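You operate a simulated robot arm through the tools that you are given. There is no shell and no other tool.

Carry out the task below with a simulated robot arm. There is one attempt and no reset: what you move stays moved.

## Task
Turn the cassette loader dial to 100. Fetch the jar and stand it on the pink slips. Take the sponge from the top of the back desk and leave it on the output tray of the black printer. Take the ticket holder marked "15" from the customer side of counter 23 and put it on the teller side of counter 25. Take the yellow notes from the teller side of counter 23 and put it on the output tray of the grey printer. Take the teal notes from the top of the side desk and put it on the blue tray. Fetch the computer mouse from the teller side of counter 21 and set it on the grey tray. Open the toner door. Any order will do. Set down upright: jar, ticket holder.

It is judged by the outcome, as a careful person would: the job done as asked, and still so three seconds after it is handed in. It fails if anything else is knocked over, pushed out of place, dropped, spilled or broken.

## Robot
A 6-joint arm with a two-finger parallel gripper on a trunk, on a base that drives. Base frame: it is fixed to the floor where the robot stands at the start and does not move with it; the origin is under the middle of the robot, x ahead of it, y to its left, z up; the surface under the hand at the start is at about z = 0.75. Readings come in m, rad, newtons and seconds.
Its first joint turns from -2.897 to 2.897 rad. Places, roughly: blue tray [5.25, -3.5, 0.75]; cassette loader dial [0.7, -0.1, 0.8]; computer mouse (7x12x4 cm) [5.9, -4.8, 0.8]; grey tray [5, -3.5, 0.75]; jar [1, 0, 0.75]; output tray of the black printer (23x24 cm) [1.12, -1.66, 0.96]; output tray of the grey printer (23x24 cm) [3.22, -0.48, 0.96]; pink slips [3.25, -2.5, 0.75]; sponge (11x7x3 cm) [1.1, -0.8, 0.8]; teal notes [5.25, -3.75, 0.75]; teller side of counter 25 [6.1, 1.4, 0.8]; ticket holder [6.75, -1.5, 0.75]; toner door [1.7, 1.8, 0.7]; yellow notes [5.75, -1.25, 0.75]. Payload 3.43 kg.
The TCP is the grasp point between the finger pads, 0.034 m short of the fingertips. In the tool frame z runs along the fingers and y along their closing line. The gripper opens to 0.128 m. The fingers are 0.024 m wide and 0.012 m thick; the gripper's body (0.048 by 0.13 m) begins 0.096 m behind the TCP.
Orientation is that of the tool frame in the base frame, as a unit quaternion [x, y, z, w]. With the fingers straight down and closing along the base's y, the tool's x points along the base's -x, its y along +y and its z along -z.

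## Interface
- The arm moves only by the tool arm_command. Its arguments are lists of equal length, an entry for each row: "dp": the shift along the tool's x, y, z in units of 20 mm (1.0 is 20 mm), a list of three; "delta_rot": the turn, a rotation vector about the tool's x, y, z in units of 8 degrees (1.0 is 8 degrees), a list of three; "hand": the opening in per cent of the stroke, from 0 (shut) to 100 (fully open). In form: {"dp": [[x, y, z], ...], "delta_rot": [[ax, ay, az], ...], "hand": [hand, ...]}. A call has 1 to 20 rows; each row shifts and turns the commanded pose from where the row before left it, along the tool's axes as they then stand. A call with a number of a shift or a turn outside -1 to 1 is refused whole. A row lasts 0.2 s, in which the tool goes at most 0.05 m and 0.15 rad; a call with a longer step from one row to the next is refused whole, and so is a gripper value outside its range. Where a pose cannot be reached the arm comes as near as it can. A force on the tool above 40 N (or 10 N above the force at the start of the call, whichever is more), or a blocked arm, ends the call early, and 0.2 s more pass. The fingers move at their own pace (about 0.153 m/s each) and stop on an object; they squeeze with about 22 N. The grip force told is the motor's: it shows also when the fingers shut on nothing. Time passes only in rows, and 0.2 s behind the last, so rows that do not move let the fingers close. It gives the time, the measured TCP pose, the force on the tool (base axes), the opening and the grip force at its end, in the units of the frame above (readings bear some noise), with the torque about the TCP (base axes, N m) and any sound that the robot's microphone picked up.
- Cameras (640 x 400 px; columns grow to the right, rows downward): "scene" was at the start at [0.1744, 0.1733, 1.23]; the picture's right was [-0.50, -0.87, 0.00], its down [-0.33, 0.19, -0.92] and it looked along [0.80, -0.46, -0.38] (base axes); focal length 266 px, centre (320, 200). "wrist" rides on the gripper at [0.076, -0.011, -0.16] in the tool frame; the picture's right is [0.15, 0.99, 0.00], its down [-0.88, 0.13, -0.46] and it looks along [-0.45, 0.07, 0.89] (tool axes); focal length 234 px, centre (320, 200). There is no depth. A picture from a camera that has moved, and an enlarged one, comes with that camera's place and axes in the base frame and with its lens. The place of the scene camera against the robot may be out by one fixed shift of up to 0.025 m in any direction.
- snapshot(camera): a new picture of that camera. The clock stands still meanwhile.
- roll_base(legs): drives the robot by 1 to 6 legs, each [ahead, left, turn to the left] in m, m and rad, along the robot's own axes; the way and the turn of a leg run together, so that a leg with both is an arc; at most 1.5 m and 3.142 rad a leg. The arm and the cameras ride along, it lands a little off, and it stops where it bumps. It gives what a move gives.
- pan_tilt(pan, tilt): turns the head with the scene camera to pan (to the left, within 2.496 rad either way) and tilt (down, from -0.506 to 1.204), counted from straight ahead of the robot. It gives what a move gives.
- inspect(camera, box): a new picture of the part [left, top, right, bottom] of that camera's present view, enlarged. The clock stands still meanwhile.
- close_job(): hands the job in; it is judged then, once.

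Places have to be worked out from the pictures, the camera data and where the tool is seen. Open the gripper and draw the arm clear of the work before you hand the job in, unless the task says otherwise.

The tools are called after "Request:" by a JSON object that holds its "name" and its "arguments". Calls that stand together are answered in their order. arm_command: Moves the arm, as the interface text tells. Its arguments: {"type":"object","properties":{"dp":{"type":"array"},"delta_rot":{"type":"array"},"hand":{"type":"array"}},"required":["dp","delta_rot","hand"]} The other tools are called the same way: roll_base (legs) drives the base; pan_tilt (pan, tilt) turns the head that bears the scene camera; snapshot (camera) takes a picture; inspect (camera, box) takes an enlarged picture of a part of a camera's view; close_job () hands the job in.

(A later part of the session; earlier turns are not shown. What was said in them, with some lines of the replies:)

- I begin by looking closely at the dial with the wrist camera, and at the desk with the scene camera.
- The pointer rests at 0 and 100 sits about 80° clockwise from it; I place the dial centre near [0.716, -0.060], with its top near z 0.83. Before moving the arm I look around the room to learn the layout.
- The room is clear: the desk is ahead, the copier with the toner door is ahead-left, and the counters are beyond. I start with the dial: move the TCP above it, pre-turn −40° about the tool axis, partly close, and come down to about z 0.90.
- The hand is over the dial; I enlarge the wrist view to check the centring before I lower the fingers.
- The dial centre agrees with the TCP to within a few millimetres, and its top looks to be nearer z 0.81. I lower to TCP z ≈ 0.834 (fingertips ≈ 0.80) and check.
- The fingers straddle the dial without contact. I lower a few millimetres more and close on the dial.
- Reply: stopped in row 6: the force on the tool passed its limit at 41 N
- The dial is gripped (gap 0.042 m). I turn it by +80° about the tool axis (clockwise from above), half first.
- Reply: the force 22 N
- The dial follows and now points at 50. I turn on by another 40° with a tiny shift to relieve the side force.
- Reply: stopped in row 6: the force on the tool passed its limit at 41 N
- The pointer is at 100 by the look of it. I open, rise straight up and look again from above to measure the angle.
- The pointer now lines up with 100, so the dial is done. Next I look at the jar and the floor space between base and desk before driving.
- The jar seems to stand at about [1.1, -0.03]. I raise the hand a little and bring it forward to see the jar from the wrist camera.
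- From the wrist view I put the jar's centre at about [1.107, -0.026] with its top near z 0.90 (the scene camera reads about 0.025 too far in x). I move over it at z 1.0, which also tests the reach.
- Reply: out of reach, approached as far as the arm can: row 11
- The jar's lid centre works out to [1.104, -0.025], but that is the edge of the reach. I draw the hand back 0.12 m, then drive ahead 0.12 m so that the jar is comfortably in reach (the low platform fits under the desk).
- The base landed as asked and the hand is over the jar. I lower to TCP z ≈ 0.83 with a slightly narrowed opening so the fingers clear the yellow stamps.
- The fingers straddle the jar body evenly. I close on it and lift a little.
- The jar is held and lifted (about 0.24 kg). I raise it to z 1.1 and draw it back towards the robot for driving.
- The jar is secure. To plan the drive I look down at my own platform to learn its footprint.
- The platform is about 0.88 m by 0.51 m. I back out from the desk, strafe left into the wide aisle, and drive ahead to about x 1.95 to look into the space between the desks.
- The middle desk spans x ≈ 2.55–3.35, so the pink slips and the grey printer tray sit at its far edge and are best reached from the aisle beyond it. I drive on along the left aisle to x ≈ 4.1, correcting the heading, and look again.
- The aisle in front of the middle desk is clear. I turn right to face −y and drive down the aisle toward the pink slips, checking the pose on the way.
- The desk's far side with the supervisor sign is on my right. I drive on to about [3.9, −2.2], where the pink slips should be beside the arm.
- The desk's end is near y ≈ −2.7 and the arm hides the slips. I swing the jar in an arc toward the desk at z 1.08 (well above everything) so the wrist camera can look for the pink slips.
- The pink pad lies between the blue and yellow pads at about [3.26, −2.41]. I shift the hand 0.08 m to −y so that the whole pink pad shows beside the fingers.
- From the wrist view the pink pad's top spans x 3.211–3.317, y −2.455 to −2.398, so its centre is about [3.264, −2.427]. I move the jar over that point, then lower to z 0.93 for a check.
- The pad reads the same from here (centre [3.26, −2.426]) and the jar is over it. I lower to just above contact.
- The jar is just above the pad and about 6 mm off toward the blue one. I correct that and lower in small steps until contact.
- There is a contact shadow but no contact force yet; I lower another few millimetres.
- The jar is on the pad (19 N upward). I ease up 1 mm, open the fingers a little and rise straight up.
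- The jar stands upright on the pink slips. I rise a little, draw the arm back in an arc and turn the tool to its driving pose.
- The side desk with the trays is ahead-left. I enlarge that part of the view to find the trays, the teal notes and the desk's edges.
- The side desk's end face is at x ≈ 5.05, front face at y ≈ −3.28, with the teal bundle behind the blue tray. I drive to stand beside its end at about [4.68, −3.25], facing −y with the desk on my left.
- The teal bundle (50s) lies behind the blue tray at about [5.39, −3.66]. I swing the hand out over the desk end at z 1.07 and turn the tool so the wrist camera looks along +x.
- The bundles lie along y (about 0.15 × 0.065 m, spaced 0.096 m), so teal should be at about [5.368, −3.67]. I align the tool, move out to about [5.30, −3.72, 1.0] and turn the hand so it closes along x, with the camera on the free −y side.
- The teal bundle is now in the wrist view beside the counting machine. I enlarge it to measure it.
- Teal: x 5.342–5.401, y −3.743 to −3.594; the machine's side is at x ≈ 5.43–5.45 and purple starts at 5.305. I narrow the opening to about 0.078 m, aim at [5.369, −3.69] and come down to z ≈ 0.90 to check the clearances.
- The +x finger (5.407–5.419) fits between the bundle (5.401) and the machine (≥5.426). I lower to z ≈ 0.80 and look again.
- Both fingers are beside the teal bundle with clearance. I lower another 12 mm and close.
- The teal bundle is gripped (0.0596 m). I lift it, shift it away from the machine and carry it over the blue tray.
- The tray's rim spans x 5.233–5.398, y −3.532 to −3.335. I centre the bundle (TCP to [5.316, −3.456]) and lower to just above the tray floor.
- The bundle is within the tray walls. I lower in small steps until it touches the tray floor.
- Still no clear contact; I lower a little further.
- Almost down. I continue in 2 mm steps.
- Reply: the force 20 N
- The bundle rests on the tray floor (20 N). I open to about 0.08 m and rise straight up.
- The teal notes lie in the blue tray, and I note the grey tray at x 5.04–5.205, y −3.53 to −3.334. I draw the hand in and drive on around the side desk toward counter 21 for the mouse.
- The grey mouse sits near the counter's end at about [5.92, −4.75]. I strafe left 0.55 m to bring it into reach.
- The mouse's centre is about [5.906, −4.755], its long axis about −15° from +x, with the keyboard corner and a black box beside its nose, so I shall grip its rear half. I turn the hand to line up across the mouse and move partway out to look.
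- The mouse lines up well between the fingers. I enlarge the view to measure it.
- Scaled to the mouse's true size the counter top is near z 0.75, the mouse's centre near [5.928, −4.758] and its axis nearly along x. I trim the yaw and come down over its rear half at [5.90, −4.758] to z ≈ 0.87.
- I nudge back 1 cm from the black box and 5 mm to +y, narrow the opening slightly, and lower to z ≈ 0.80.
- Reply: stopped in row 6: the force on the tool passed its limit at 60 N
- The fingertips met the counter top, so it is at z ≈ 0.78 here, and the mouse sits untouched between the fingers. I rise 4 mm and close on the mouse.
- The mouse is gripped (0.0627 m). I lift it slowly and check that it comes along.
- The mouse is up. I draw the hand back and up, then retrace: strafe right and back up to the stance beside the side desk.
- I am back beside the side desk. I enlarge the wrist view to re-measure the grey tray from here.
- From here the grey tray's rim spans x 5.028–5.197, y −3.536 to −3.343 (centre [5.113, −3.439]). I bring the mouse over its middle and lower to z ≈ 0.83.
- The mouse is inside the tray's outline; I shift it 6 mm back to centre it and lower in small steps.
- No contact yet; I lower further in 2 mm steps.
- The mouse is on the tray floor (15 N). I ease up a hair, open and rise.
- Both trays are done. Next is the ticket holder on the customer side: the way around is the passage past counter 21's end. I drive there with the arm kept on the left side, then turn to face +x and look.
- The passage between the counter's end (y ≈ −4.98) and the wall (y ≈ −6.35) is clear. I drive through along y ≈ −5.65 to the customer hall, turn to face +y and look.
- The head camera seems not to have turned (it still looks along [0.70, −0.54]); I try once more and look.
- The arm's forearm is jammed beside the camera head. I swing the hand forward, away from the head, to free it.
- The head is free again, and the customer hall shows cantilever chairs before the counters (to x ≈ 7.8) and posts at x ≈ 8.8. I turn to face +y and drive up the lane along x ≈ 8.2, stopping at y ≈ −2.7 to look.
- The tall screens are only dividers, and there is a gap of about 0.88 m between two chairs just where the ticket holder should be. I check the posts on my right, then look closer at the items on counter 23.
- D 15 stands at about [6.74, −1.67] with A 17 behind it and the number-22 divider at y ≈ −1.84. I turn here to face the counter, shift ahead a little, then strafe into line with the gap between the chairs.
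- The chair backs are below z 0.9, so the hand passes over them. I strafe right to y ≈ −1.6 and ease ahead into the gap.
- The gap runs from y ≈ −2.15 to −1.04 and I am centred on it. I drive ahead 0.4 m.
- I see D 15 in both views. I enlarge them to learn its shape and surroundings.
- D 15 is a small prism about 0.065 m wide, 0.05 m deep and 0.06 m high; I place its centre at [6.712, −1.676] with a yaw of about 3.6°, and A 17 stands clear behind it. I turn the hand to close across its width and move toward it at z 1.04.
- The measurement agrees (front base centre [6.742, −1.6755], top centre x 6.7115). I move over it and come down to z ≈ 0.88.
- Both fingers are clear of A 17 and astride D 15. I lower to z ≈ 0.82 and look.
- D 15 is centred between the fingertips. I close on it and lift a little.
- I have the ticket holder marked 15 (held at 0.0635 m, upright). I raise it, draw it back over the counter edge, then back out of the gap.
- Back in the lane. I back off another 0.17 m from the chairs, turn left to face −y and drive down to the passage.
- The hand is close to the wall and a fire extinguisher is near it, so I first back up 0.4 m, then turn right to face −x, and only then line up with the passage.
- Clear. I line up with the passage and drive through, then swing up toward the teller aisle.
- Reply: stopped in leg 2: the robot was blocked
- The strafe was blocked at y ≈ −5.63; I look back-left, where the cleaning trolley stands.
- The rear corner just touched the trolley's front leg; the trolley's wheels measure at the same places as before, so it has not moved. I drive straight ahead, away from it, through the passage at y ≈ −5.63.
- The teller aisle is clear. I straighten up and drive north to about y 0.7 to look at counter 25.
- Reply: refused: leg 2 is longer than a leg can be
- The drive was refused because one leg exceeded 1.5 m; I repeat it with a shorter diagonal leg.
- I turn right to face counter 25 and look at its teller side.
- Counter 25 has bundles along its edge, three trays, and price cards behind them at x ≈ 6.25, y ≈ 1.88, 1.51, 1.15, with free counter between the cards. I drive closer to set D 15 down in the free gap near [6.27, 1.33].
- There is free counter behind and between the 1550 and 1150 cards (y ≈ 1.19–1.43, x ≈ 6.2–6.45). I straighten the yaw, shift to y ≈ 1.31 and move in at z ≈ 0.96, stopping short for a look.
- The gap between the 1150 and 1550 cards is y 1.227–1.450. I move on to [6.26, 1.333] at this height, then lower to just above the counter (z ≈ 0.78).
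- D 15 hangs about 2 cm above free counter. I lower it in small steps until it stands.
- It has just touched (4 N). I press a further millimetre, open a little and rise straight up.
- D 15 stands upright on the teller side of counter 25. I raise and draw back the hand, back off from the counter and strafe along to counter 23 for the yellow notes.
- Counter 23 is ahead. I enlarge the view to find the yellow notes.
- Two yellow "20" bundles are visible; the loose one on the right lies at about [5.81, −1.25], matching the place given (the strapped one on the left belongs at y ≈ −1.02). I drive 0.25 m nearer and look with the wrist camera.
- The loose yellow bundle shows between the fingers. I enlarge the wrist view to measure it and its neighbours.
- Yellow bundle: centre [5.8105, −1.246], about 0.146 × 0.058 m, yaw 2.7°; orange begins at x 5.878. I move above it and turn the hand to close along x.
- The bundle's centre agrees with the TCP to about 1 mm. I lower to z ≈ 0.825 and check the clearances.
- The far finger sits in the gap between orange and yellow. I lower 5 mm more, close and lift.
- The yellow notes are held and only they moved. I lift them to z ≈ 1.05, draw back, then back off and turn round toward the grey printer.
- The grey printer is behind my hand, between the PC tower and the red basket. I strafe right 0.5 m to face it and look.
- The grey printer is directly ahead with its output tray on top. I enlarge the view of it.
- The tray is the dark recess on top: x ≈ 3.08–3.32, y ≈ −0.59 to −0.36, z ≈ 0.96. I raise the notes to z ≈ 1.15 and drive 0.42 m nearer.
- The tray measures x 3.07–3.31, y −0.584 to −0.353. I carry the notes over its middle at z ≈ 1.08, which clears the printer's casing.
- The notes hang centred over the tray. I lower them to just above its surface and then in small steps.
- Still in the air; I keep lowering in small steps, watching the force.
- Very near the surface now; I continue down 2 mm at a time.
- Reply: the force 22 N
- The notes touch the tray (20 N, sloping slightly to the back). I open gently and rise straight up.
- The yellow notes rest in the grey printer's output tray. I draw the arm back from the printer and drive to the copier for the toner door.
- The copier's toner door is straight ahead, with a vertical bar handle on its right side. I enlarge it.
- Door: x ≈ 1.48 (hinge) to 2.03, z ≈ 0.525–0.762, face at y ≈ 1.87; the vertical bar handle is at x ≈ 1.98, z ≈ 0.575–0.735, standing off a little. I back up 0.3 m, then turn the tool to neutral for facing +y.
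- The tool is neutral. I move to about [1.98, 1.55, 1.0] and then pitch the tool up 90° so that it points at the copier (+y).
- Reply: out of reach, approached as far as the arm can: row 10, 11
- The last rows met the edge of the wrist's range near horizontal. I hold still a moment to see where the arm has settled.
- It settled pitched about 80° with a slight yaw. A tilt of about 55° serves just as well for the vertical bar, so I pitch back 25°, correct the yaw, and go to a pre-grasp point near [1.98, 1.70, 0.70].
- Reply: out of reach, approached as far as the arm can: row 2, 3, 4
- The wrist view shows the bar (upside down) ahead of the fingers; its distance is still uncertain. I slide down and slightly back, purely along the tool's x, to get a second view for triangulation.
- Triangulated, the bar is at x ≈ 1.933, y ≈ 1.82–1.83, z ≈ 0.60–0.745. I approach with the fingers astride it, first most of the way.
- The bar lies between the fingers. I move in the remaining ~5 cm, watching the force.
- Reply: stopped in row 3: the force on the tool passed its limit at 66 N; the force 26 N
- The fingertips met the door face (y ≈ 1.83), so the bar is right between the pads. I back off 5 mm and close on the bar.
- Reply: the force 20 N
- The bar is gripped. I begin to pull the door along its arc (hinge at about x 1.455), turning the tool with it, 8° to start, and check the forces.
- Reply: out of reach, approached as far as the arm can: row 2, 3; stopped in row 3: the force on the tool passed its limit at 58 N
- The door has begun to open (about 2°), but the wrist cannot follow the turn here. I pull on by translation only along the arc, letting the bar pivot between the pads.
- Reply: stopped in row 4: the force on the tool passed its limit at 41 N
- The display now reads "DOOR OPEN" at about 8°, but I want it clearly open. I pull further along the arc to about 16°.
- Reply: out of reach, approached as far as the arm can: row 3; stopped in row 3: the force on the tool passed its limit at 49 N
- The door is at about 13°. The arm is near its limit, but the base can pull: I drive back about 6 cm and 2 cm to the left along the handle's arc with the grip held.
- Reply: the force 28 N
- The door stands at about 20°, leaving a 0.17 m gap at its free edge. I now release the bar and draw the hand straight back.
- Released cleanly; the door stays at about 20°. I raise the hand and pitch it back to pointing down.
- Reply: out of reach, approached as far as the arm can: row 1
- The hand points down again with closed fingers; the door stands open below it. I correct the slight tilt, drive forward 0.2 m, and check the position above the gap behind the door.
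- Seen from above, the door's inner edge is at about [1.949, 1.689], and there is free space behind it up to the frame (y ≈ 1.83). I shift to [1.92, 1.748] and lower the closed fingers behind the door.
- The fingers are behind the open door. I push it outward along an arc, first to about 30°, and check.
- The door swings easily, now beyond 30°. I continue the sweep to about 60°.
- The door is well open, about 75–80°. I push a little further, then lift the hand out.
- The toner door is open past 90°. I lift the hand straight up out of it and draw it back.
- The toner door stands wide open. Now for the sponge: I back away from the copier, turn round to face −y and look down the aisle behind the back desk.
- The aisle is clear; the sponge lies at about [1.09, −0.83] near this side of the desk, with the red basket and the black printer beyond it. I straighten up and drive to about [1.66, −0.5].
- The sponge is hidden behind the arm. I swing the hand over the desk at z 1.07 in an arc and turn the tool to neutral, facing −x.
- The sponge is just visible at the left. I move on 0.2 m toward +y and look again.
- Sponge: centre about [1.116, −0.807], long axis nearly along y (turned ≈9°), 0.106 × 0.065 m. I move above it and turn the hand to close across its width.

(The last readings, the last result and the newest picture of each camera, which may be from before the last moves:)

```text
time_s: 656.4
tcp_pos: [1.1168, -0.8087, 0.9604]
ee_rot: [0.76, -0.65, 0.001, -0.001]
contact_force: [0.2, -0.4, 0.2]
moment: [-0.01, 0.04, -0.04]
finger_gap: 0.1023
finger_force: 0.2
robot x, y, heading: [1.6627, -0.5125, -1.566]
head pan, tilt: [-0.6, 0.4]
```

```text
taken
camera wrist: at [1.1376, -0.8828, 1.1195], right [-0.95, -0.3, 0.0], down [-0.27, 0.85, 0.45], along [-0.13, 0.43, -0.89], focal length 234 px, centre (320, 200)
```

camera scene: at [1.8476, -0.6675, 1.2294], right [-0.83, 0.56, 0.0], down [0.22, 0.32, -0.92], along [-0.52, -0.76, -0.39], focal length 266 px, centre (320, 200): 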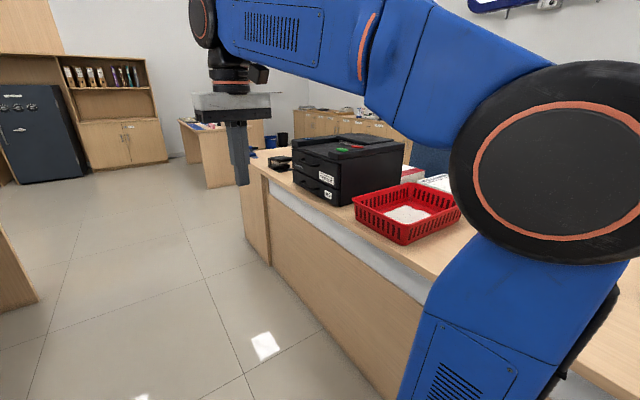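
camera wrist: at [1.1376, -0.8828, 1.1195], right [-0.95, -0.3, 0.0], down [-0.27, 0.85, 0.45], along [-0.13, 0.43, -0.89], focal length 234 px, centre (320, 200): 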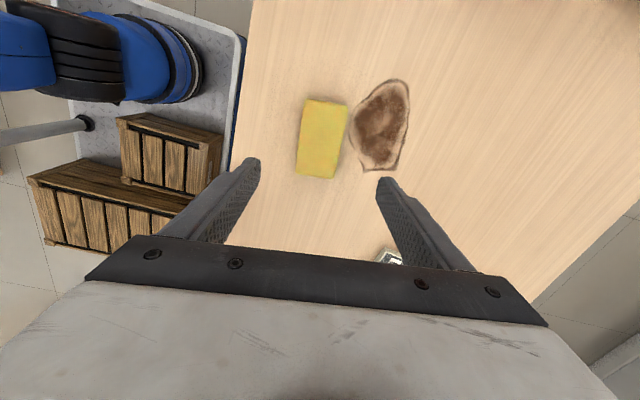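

The sponge is square between the fingers. I lower to z ≈ 0.793, close and lift.

Request:
{"name": "arm_command", "arguments": {"dp": [[0.2, 0, 0], [0, 0, 1], [0, 0, 1], [0, 0, 1], [0, 0, 1], [0, 0, 1], [0, 0, 1], [0, 0, 1], [0, 0, 1], [0, 0, 0.35], [0, 0, 0]], "delta_rot": [[0, 0, 0], [0, 0, 0], [0, 0, 0], [0, 0, 0], [0, 0, 0], [0, 0, 0], [0, 0, 0], [0, 0, 0], [0, 0, 0], [0, 0, 0], [0, 0, 0]], "hand": [72, 72, 72, 72, 72, 72, 72, 72, 72, 72, 72]}}

Request:
{"name": "snapshot", "arguments": {"camera": "wrist"}}

Request:
{"name": "arm_command", "arguments": {"dp": [[0, 0, 0], [0, 0, 0], [0, 0, 0], [0, 0, 0], [0, 0, -0.4], [0, 0, -1], [0, 0, -1], [0, 0, -1], [0, 0, 0]], "delta_rot": [[0, 0, 0], [0, 0, 0], [0, 0, 0], [0, 0, 0], [0, 0, 0], [0, 0, 0], [0, 0, 0], [0, 0, 0], [0, 0, 0]], "hand": [0, 0, 0, 0, 0, 0, 0, 0, 0]}}

Request:
{"name": "snapshot", "arguments": {"camera": "wrist"}}

```text
time_s: 658.8
tcp_pos: [1.1192, -0.811, 0.7942]
ee_rot: [0.76, -0.65, 0.001, -0.001]
contact_force: [0.2, 0.2, -0.3]
moment: [0.01, 0.03, -0.01]
finger_gap: 0.0921
finger_force: 0.0
robot x, y, heading: [1.6624, -0.5142, -1.558]
head pan, tilt: [-0.6, 0.4]
```

```text
taken
camera wrist: at [1.1389, -0.8863, 0.954], right [-0.95, -0.3, 0.0], down [-0.27, 0.85, 0.45], along [-0.13, 0.43, -0.89], focal length 234 px, centre (320, 200)
```

wrist: 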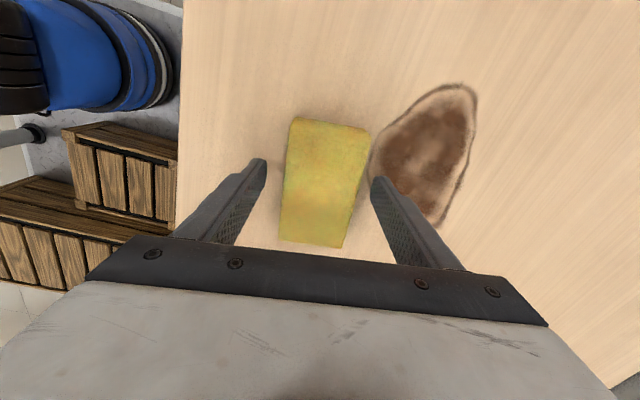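

```text
time_s: 660.8
tcp_pos: [1.1179, -0.8103, 0.8613]
ee_rot: [0.76, -0.649, 0.001, -0.001]
contact_force: [0.8, -0.1, -1.1]
moment: [-0.02, -0.01, 0.0]
finger_gap: 0.0628
finger_force: 21.8
robot x, y, heading: [1.6666, -0.5119, -1.565]
head pan, tilt: [-0.6, 0.4]
```

```text
taken
camera wrist: at [1.1388, -0.8852, 1.0218], right [-0.95, -0.3, 0.0], down [-0.27, 0.85, 0.45], along [-0.13, 0.43, -0.89], focal length 234 px, centre (320, 200)
```

wrist: 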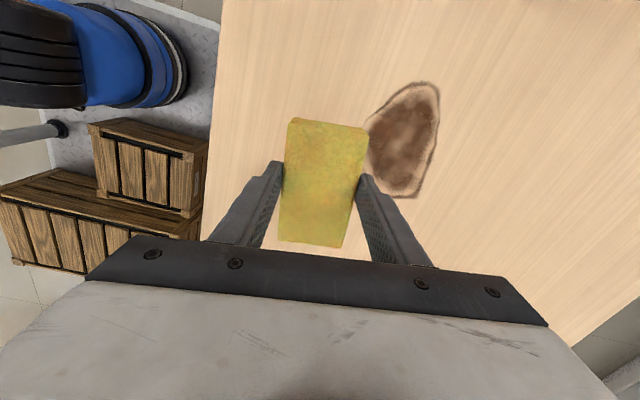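

The sponge is held. I lift it to z ≈ 1.12, draw it back off the desk and drive on down the aisle to the black printer.

Request:
{"name": "arm_command", "arguments": {"dp": [[0, 0, -1], [0, 0, -1], [0, 0, -1], [0, 0, -1], [0, 0, -1], [0, 0, -1], [0.15, -0.95, -1], [0.15, -0.95, -1], [0.15, -0.95, -1], [0.15, -0.95, -1], [0.15, -0.95, -1], [0.15, -0.95, -1], [0.15, -0.95, -1], [0.15, -0.95, 0], [0.15, -0.95, 0], [0.15, -0.95, 0], [0.15, -0.95, 0], [0.15, -0.95, 0], [0.15, -0.95, 0], [0, 0, 0]], "delta_rot": [[0, 0, 0], [0, 0, 0], [0, 0, 0], [0, 0, 0], [0, 0, 0], [0, 0, 0], [0, 0, 0], [0, 0, 0], [0, 0, 0], [0, 0, 0], [0, 0, 0], [0, 0, 0], [0, 0, 0], [0, 0, 0], [0, 0, 0], [0, 0, 0], [0, 0, 0], [0, 0, 0], [0, 0, 0], [0, 0, 0]], "hand": [0, 0, 0, 0, 0, 0, 0, 0, 0, 0, 0, 0, 0, 0, 0, 0, 0, 0, 0, 0]}}

Request:
{"name": "roll_base", "arguments": {"legs": [[0.8, 0, 0]]}}

Request:
{"name": "snapshot", "arguments": {"camera": "wrist"}}

Request:
{"name": "pan_tilt", "arguments": {"pan": -1.1, "tilt": 0.5}}

Request:
{"name": "snapshot", "arguments": {"camera": "scene"}}

```text
time_s: 665.0
tcp_pos: [1.368, -0.813, 1.1216]
ee_rot: [0.76, -0.65, 0.002, -0.001]
contact_force: [-0.1, -0.4, -0.1]
moment: [-0.01, 0.02, 0.02]
finger_gap: 0.0627
finger_force: 21.9
robot x, y, heading: [1.6648, -0.5112, -1.559]
head pan, tilt: [-0.6, 0.4]
```

```text
time_s: 669.3
tcp_pos: [1.3759, -1.606, 1.1199]
ee_rot: [0.762, -0.648, 0.002, -0.001]
contact_force: [0.1, -0.2, -1.0]
moment: [-0.03, 0.0, -0.03]
finger_gap: 0.0631
finger_force: 22.5
robot x, y, heading: [1.6737, -1.3035, -1.559]
head pan, tilt: [-0.6, 0.4]
```

```text
taken
camera wrist: at [1.3968, -1.68, 1.2808], right [-0.95, -0.3, 0.0], down [-0.27, 0.85, 0.45], along [-0.14, 0.43, -0.89], focal length 234 px, centre (320, 200)
```

wrist: 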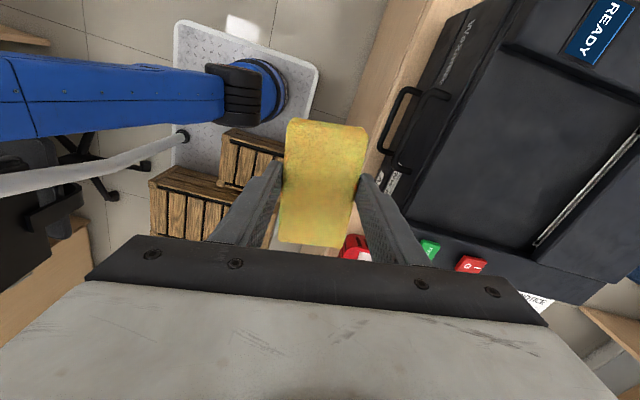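

```text
time_s: 670.2
tcp_pos: [1.3742, -1.6055, 1.1208]
ee_rot: [0.762, -0.648, 0.001, -0.001]
contact_force: [0.2, -0.7, -0.1]
moment: [0.0, 0.0, 0.0]
finger_gap: 0.0629
finger_force: 21.7
robot x, y, heading: [1.6702, -1.3015, -1.562]
head pan, tilt: [-1.1, 0.499]
```

```text
taken
camera scene: at [1.8263, -1.4233, 1.2203], right [-0.46, 0.89, 0.0], down [0.42, 0.22, -0.88], along [-0.78, -0.41, -0.48], focal length 266 px, centre (320, 200)
```

scene: 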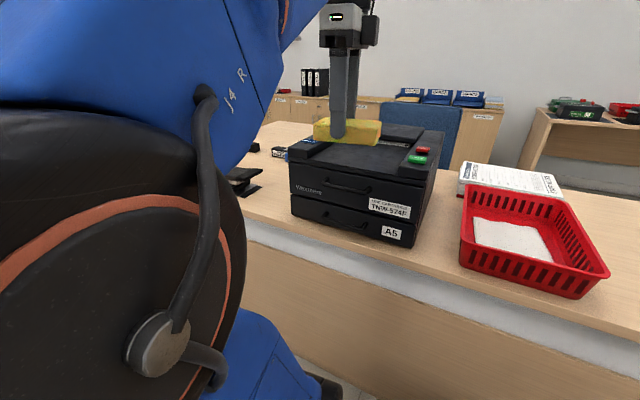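

The black printer's tray recess spans x 0.965–1.208, y −1.778 to −1.534. I carry the sponge over its middle at z 1.12.

Request:
{"name": "arm_command", "arguments": {"dp": [[0.024, 0.978, 0], [0.024, 0.978, 0], [0.024, 0.978, 0], [0.024, 0.978, 0], [0.024, 0.978, 0], [0.024, 0.978, 0], [0.024, 0.978, 0], [0.024, 0.978, 0], [0.024, 0.978, 0], [0.024, 0.978, 0], [0.024, 0.978, 0], [0.024, 0.978, 0], [0.024, 0.978, 0], [0.024, 0.978, 0], [0, 0, 0]], "delta_rot": [[0, 0, 0], [0, 0, 0], [0, 0, 0], [0, 0, 0], [0, 0, 0], [0, 0, 0], [0, 0, 0], [0, 0, 0], [0, 0, 0], [0, 0, 0], [0, 0, 0], [0, 0, 0], [0, 0, 0], [0, 0, 0], [0, 0, 0]], "hand": [0, 0, 0, 0, 0, 0, 0, 0, 0, 0, 0, 0, 0, 0, 0]}}

Request:
{"name": "snapshot", "arguments": {"camera": "wrist"}}

Request:
{"name": "inspect", "arguments": {"camera": "scene", "box": [260, 60, 460, 240]}}

```text
time_s: 673.4
tcp_pos: [1.1057, -1.6558, 1.1191]
ee_rot: [0.762, -0.648, 0.003, 0.0]
contact_force: [0.4, 0.0, -0.2]
moment: [-0.02, -0.01, -0.03]
finger_gap: 0.0629
finger_force: 21.6
robot x, y, heading: [1.6778, -1.3013, -1.56]
head pan, tilt: [-1.1, 0.499]
```

```text
taken
camera wrist: at [1.1267, -1.7298, 1.2797], right [-0.95, -0.3, 0.0], down [-0.27, 0.85, 0.45], along [-0.13, 0.43, -0.89], focal length 234 px, centre (320, 200)
```

wrist: 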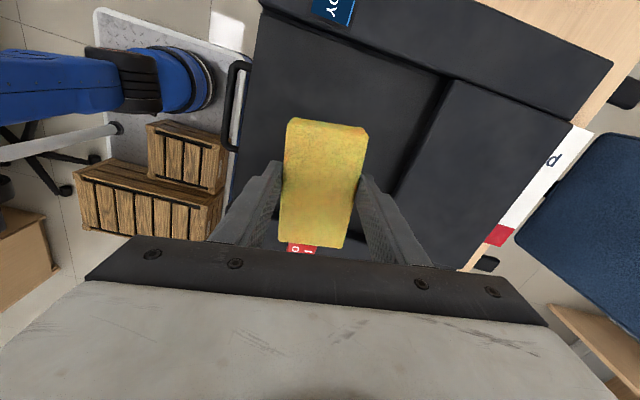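

```text
2.22 times, centred on (360, 150) of scene
camera zoom: at [1.8262, -1.4233, 1.2203], right [-0.46, 0.89, 0.0], down [0.42, 0.22, -0.88], along [-0.78, -0.41, -0.48], focal length 592 px, centre (231, 311)
```

zoom: 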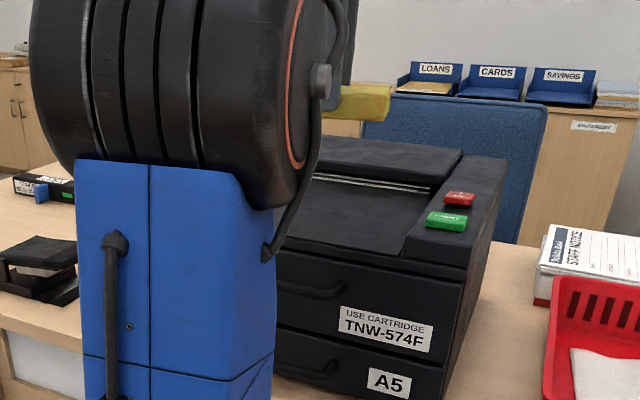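

The sponge is centred over the recess. I lower it to z ≈ 1.02 and then in small steps to contact.

Request:
{"name": "arm_command", "arguments": {"dp": [[0, 0, 1], [0, 0, 1], [0, 0, 1], [0, 0, 1], [0, 0, 0.8], [0, 0, 0]], "delta_rot": [[0, 0, 0], [0, 0, 0], [0, 0, 0], [0, 0, 0], [0, 0, 0], [0, 0, 0]], "hand": [0, 0, 0, 0, 0, 0]}}

Request:
{"name": "snapshot", "arguments": {"camera": "wrist"}}

Request:
{"name": "arm_command", "arguments": {"dp": [[0, 0, 0.2], [0, 0, 0.2], [0, 0, 0]], "delta_rot": [[0, 0, 0], [0, 0, 0], [0, 0, 0]], "hand": [0, 0, 0]}}

Request:
{"name": "arm_command", "arguments": {"dp": [[0, 0, 0.15], [0, 0, 0.1], [0, 0, 0]], "delta_rot": [[0, 0, 0], [0, 0, 0], [0, 0, 0]], "hand": [0, 0, 0]}}

```text
time_s: 674.8
tcp_pos: [1.1072, -1.6575, 1.0254]
ee_rot: [0.761, -0.648, 0.0, -0.001]
contact_force: [0.5, 1.2, 0.1]
moment: [0.03, 0.0, 0.02]
finger_gap: 0.0628
finger_force: 22.7
robot x, y, heading: [1.6732, -1.3, -1.561]
head pan, tilt: [-1.1, 0.499]
```

```text
taken
camera wrist: at [1.1273, -1.7309, 1.1844], right [-0.95, -0.3, 0.0], down [-0.27, 0.85, 0.45], along [-0.14, 0.43, -0.89], focal length 234 px, centre (320, 200)
```

wrist: 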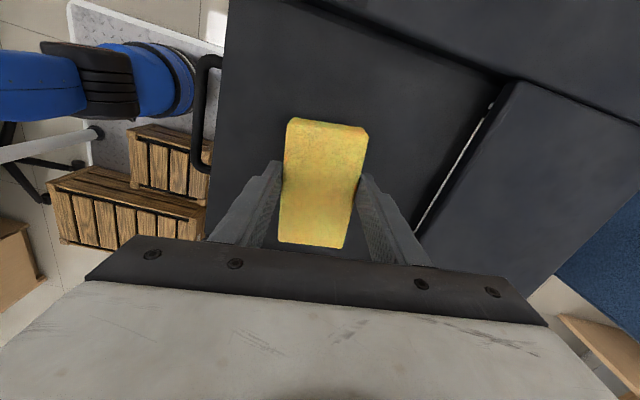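

```text
time_s: 675.6
tcp_pos: [1.1064, -1.6572, 1.0174]
ee_rot: [0.762, -0.647, 0.002, -0.001]
contact_force: [-0.2, -0.6, 0.4]
moment: [0.02, 0.01, 0.03]
finger_gap: 0.0628
finger_force: 22.2
robot x, y, heading: [1.6695, -1.3031, -1.562]
head pan, tilt: [-1.1, 0.499]
```

```text
time_s: 676.4
tcp_pos: [1.107, -1.6567, 1.0112]
ee_rot: [0.761, -0.648, 0.002, 0.0]
contact_force: [-0.1, -0.2, -0.4]
moment: [0.04, -0.01, 0.01]
finger_gap: 0.0628
finger_force: 22.7
robot x, y, heading: [1.6728, -1.3001, -1.561]
head pan, tilt: [-1.1, 0.499]
```

No contact yet at z 1.011; I go on down in 2 mm steps.

Request:
{"name": "arm_command", "arguments": {"dp": [[0, 0, 0.1], [0, 0, 0.1], [0, 0, 0]], "delta_rot": [[0, 0, 0], [0, 0, 0], [0, 0, 0]], "hand": [0, 0, 0]}}

Request:
{"name": "arm_command", "arguments": {"dp": [[0, 0, 0.1], [0, 0, 0.1], [0, 0, 0]], "delta_rot": [[0, 0, 0], [0, 0, 0], [0, 0, 0]], "hand": [0, 0, 0]}}

```text
time_s: 677.2
tcp_pos: [1.1058, -1.6571, 1.0072]
ee_rot: [0.762, -0.648, 0.002, -0.001]
contact_force: [0.2, 0.2, -0.5]
moment: [0.01, 0.0, -0.02]
finger_gap: 0.0626
finger_force: 22.3
robot x, y, heading: [1.6768, -1.3004, -1.56]
head pan, tilt: [-1.1, 0.499]
```

```text
time_s: 678.0
tcp_pos: [1.1069, -1.6561, 1.0041]
ee_rot: [0.762, -0.648, 0.001, -0.001]
contact_force: [0.4, -0.2, -0.2]
moment: [0.0, -0.02, -0.02]
finger_gap: 0.0628
finger_force: 22.2
robot x, y, heading: [1.6757, -1.303, -1.56]
head pan, tilt: [-1.1, 0.499]
```

Request:
{"name": "arm_command", "arguments": {"dp": [[0, 0, 0.1], [0, 0, 0.1], [0, 0, 0]], "delta_rot": [[0, 0, 0], [0, 0, 0], [0, 0, 0]], "hand": [0, 0, 0]}}

Request:
{"name": "arm_command", "arguments": {"dp": [[0, 0, 0.1], [0, 0, 0]], "delta_rot": [[0, 0, 0], [0, 0, 0]], "hand": [0, 0]}}

```text
time_s: 678.8
tcp_pos: [1.1073, -1.6565, 1.0008]
ee_rot: [0.761, -0.648, 0.0, 0.001]
contact_force: [-1.5, -1.9, 29.3]
moment: [-0.07, 0.11, 0.0]
finger_gap: 0.0631
finger_force: 22.0
robot x, y, heading: [1.6739, -1.3019, -1.568]
head pan, tilt: [-1.1, 0.499]
```

```text
time_s: 679.4
tcp_pos: [1.1069, -1.657, 0.9982]
ee_rot: [0.762, -0.648, 0.002, 0.0]
contact_force: [-1.2, -1.2, 28.8]
moment: [-0.05, 0.05, 0.0]
finger_gap: 0.0631
finger_force: 21.2
robot x, y, heading: [1.6724, -1.3037, -1.562]
head pan, tilt: [-1.1, 0.499]
```

The sponge is down on the tray (29 N). I ease up 2 mm, open and rise straight up.

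Request:
{"name": "arm_command", "arguments": {"dp": [[0, 0, -0.1], [0, 0, 0], [0, 0, 0], [0, 0, 0], [0, 0, -0.5], [0, 0, -1], [0, 0, -1], [0, 0, -1], [0, 0, -1], [0, 0, -1], [0, 0, -1], [0, 0, 0]], "delta_rot": [[0, 0, 0], [0, 0, 0], [0, 0, 0], [0, 0, 0], [0, 0, 0], [0, 0, 0], [0, 0, 0], [0, 0, 0], [0, 0, 0], [0, 0, 0], [0, 0, 0], [0, 0, 0]], "hand": [0, 68, 68, 68, 68, 68, 68, 68, 68, 68, 68, 68]}}

Request:
{"name": "snapshot", "arguments": {"camera": "wrist"}}

Request:
{"name": "arm_command", "arguments": {"dp": [[0, -1, 0], [0, -1, 0], [0, -1, 0], [0, -1, 0], [0, -1, 0], [0, -1, 0], [0, -1, 0], [0, -1, 0], [0, -1, 0], [0, -1, 0], [0, -1, 0], [0, -1, 0], [0, -1, 0], [0, -1, 0], [0, 0, 0]], "delta_rot": [[0, 0, 0], [0, 0, 0], [0, 0, 0], [0, 0, 0], [0, 0, 0], [0, 0, 0], [0, 0, 0], [0, 0, 0], [0, 0, 0], [0, 0, 0], [0, 0, 0], [0, 0, 0], [0, 0, 0], [0, 0, 0], [0, 0, 0]], "hand": [68, 68, 68, 68, 68, 68, 68, 68, 68, 68, 68, 68, 68, 68, 68]}}

Request:
{"name": "snapshot", "arguments": {"camera": "wrist"}}

Request:
{"name": "snapshot", "arguments": {"camera": "scene"}}

```text
time_s: 682.0
tcp_pos: [1.1065, -1.6575, 1.1293]
ee_rot: [0.761, -0.649, 0.003, -0.001]
contact_force: [-0.4, 0.0, -0.1]
moment: [0.04, -0.01, -0.02]
finger_gap: 0.0869
finger_force: 0.0
robot x, y, heading: [1.6716, -1.3025, -1.559]
head pan, tilt: [-1.1, 0.499]
```

```text
taken
camera wrist: at [1.1263, -1.7314, 1.2889], right [-0.95, -0.3, 0.0], down [-0.27, 0.85, 0.45], along [-0.13, 0.43, -0.89], focal length 234 px, centre (320, 200)
```

wrist: 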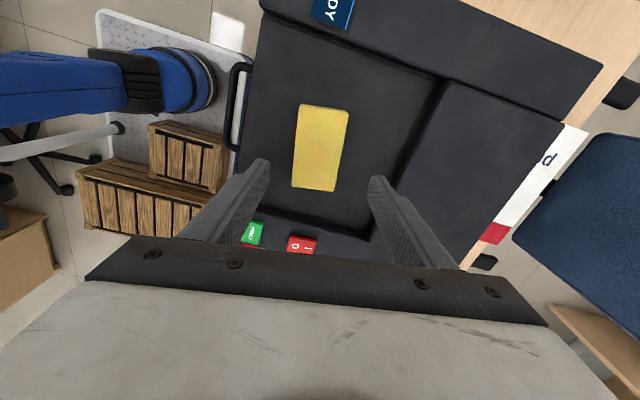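

```text
time_s: 685.2
tcp_pos: [1.3819, -1.6128, 1.1304]
ee_rot: [0.762, -0.648, 0.001, 0.0]
contact_force: [-0.7, -0.3, -0.8]
moment: [-0.03, 0.02, 0.02]
finger_gap: 0.0869
finger_force: 0.1
robot x, y, heading: [1.6703, -1.3036, -1.555]
head pan, tilt: [-1.1, 0.499]
```

```text
taken
camera wrist: at [1.4024, -1.6862, 1.2902], right [-0.95, -0.3, 0.0], down [-0.27, 0.85, 0.45], along [-0.14, 0.43, -0.89], focal length 234 px, centre (320, 200)
```

wrist: 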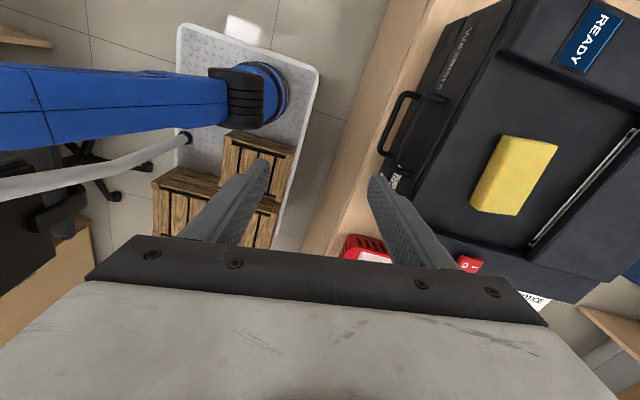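

```text
taken
camera scene: at [1.8263, -1.4233, 1.2202], right [-0.46, 0.89, 0.0], down [0.42, 0.22, -0.88], along [-0.78, -0.41, -0.48], focal length 266 px, centre (320, 200)
```

scene: 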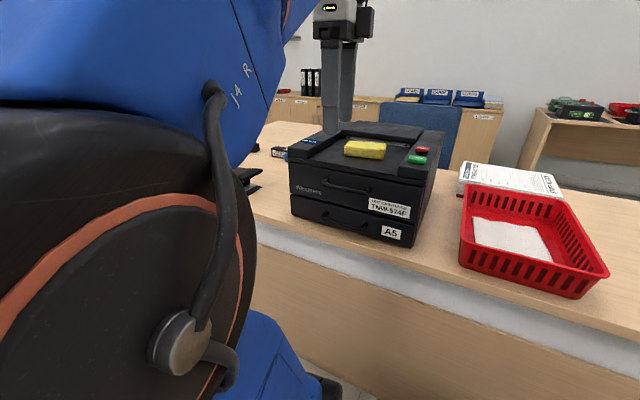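

The sponge rests in the black printer's output tray, so all eight jobs are done. Before handing in I check from here on the jar and the yellow notes.

Request:
{"name": "pan_tilt", "arguments": {"pan": 1.0, "tilt": 0.25}}

Request:
{"name": "snapshot", "arguments": {"camera": "scene"}}

Request:
{"name": "inspect", "arguments": {"camera": "scene", "box": [200, 100, 440, 250]}}

```text
time_s: 687.2
tcp_pos: [1.3817, -1.6122, 1.1307]
ee_rot: [0.762, -0.648, 0.002, 0.0]
contact_force: [-1.0, -0.4, 0.6]
moment: [0.02, -0.04, 0.0]
finger_gap: 0.0868
finger_force: 0.0
robot x, y, heading: [1.6739, -1.3023, -1.559]
head pan, tilt: [1.0, 0.25]
```

```text
taken
camera scene: at [1.986, -1.4307, 1.2434], right [-0.53, -0.85, 0.0], down [-0.21, 0.13, -0.97], along [0.82, -0.51, -0.25], focal length 266 px, centre (320, 200)
```

scene: 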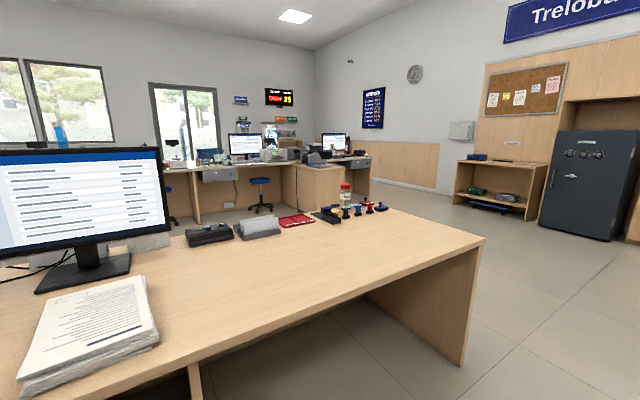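

```text
2.67 times, centred on (320, 175) of scene
camera zoom: at [1.986, -1.4307, 1.2434], right [-0.53, -0.85, 0.0], down [-0.21, 0.13, -0.97], along [0.82, -0.51, -0.25], focal length 710 px, centre (320, 267)
```

zoom: 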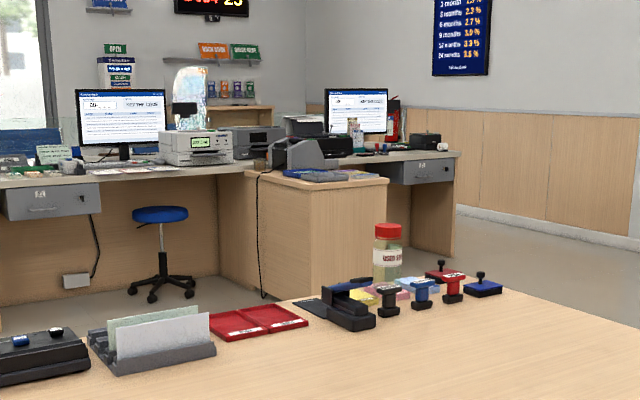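

The jar still stands upright on the pink slips. I drive back up the aisle so that the arm is clear of the printer, and check the toner door and dial once more.

Request:
{"name": "roll_base", "arguments": {"legs": [[-0.75, 0.05, 0]]}}

Request:
{"name": "pan_tilt", "arguments": {"pan": -2.4, "tilt": 0.35}}

Request:
{"name": "snapshot", "arguments": {"camera": "scene"}}

Request:
{"name": "pan_tilt", "arguments": {"pan": 1.6, "tilt": 0.25}}

Request:
{"name": "snapshot", "arguments": {"camera": "scene"}}

```text
time_s: 691.3
tcp_pos: [1.4227, -0.8489, 1.1308]
ee_rot: [0.76, -0.65, 0.001, 0.0]
contact_force: [0.3, -0.7, 0.0]
moment: [0.03, 0.01, -0.02]
finger_gap: 0.087
finger_force: 0.1
robot x, y, heading: [1.7172, -0.5411, -1.564]
head pan, tilt: [1.0, 0.25]
```

```text
time_s: 694.2
tcp_pos: [1.4231, -0.8485, 1.1312]
ee_rot: [0.76, -0.65, 0.002, 0.0]
contact_force: [-0.4, 0.2, -0.9]
moment: [-0.02, 0.0, 0.0]
finger_gap: 0.0872
finger_force: 0.1
robot x, y, heading: [1.7117, -0.5416, -1.563]
head pan, tilt: [-2.4, 0.351]
```

```text
taken
camera scene: at [1.8864, -0.5525, 1.2339], right [0.73, 0.68, 0.0], down [0.23, -0.25, -0.94], along [-0.64, 0.69, -0.34], focal length 266 px, centre (320, 200)
```

scene: 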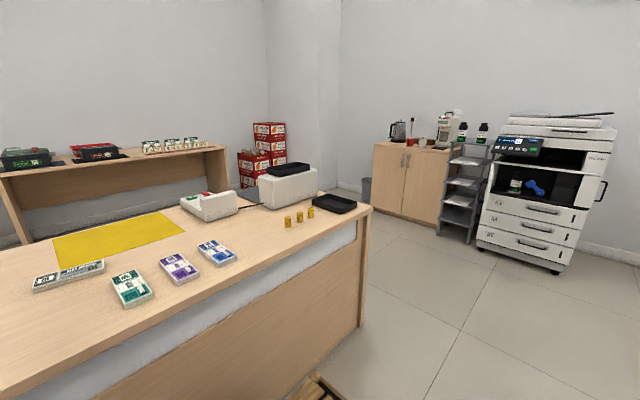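

```text
time_s: 697.5
tcp_pos: [1.4235, -0.8483, 1.1302]
ee_rot: [0.76, -0.65, 0.002, 0.0]
contact_force: [0.4, 0.3, -0.4]
moment: [0.01, -0.02, -0.01]
finger_gap: 0.0869
finger_force: 0.1
robot x, y, heading: [1.7163, -0.543, -1.563]
head pan, tilt: [1.6, 0.25]
```

```text
taken
camera scene: at [2.0431, -0.6175, 1.2434], right [0.04, -1.0, 0.0], down [-0.25, -0.01, -0.97], along [0.97, 0.03, -0.25], focal length 266 px, centre (320, 200)
```

scene: 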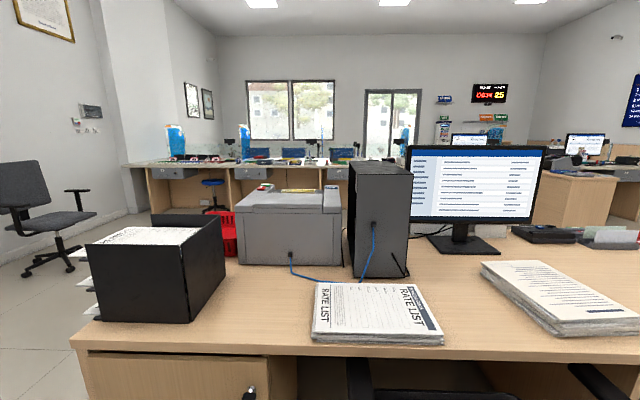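

The copier's interior is visible; I enlarge that view to confirm the door is open and the desk items are in place.

Request:
{"name": "pan_tilt", "arguments": {"pan": -2.4, "tilt": 0.35}}

Request:
{"name": "inspect", "arguments": {"camera": "scene", "box": [430, 90, 630, 280]}}

Request:
{"name": "inspect", "arguments": {"camera": "scene", "box": [160, 160, 280, 230]}}

```text
time_s: 700.7
tcp_pos: [1.4222, -0.8492, 1.1296]
ee_rot: [0.76, -0.65, 0.001, 0.0]
contact_force: [0.4, -0.7, 0.8]
moment: [-0.01, 0.02, 0.0]
finger_gap: 0.0869
finger_force: 0.1
robot x, y, heading: [1.7144, -0.5407, -1.564]
head pan, tilt: [-2.4, 0.351]
```

```text
2.11 times, centred on (530, 185) of scene
camera zoom: at [1.8864, -0.5525, 1.2339], right [0.73, 0.68, 0.0], down [0.23, -0.25, -0.94], along [-0.64, 0.69, -0.34], focal length 561 px, centre (-122, 232)
```

zoom: 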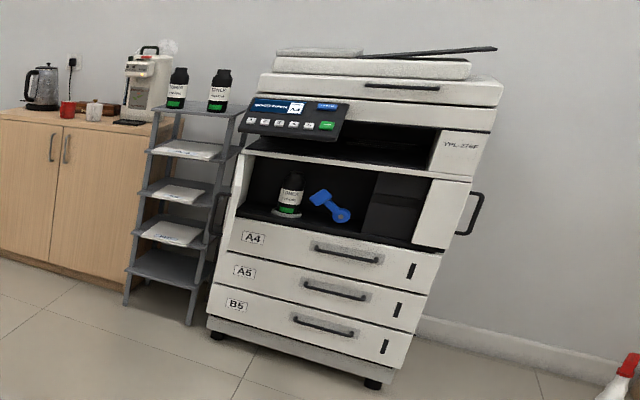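

```text
5.33 times, centred on (220, 195) of scene
camera zoom: at [1.8864, -0.5525, 1.2339], right [0.73, 0.68, 0.0], down [0.23, -0.25, -0.94], along [-0.64, 0.69, -0.34], focal length 1421 px, centre (853, 227)
```

zoom: 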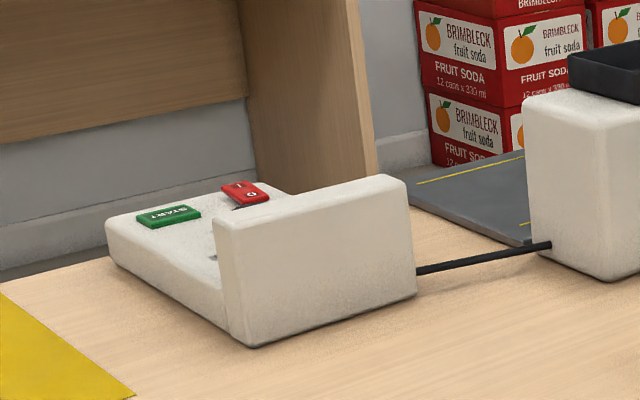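

Everything is in place: the toner door is open, the dial is on 100, the jar and ticket holder stand upright, and the notes, mouse and sponge are where they were asked for. The gripper is open and the arm is clear, so I hand the job in.

Request:
{"name": "close_job", "arguments": {}}

```text
The job is handed in.
```

I've done all eight parts and handed the job in. The result came back only as "handed in", so I don't know yet how it was judged.

| Task | Where it ended up |
|---|---|
| Cassette loader dial | Set to 100; I checked the pointer from above after letting go |
| Jar | Upright on the pink slips, seen again just before hand-in |
| Sponge | On the black printer's output tray |
| Ticket holder "15" | Upright on the teller side of counter 25, between the 1550 and 1150 cards |
| Yellow notes | On the grey printer's output tray |
| Teal notes | In the blue tray |
| Computer mouse | In the grey tray |
| Toner door | Open past 90°; the copier showed "DOOR OPEN" |

- **Yellow notes:** counter 23 had two yellow bundles. I took the loose one at about [5.81, −1.25], which matches the place you gave. The strapped one, about 0.2 m further left, I left alone.
- **Trolley bump:** in the customer hall the robot's rear corner touched the cleaning trolley's front leg. The trolley's wheels measured within about 2 cm of where they were before, and nothing on it fell.
- **Hard contacts:** the fingertips briefly pressed hard on two surfaces, about 60 N on counter 21 and 66 N on the toner door. Neither showed any sign of damage.
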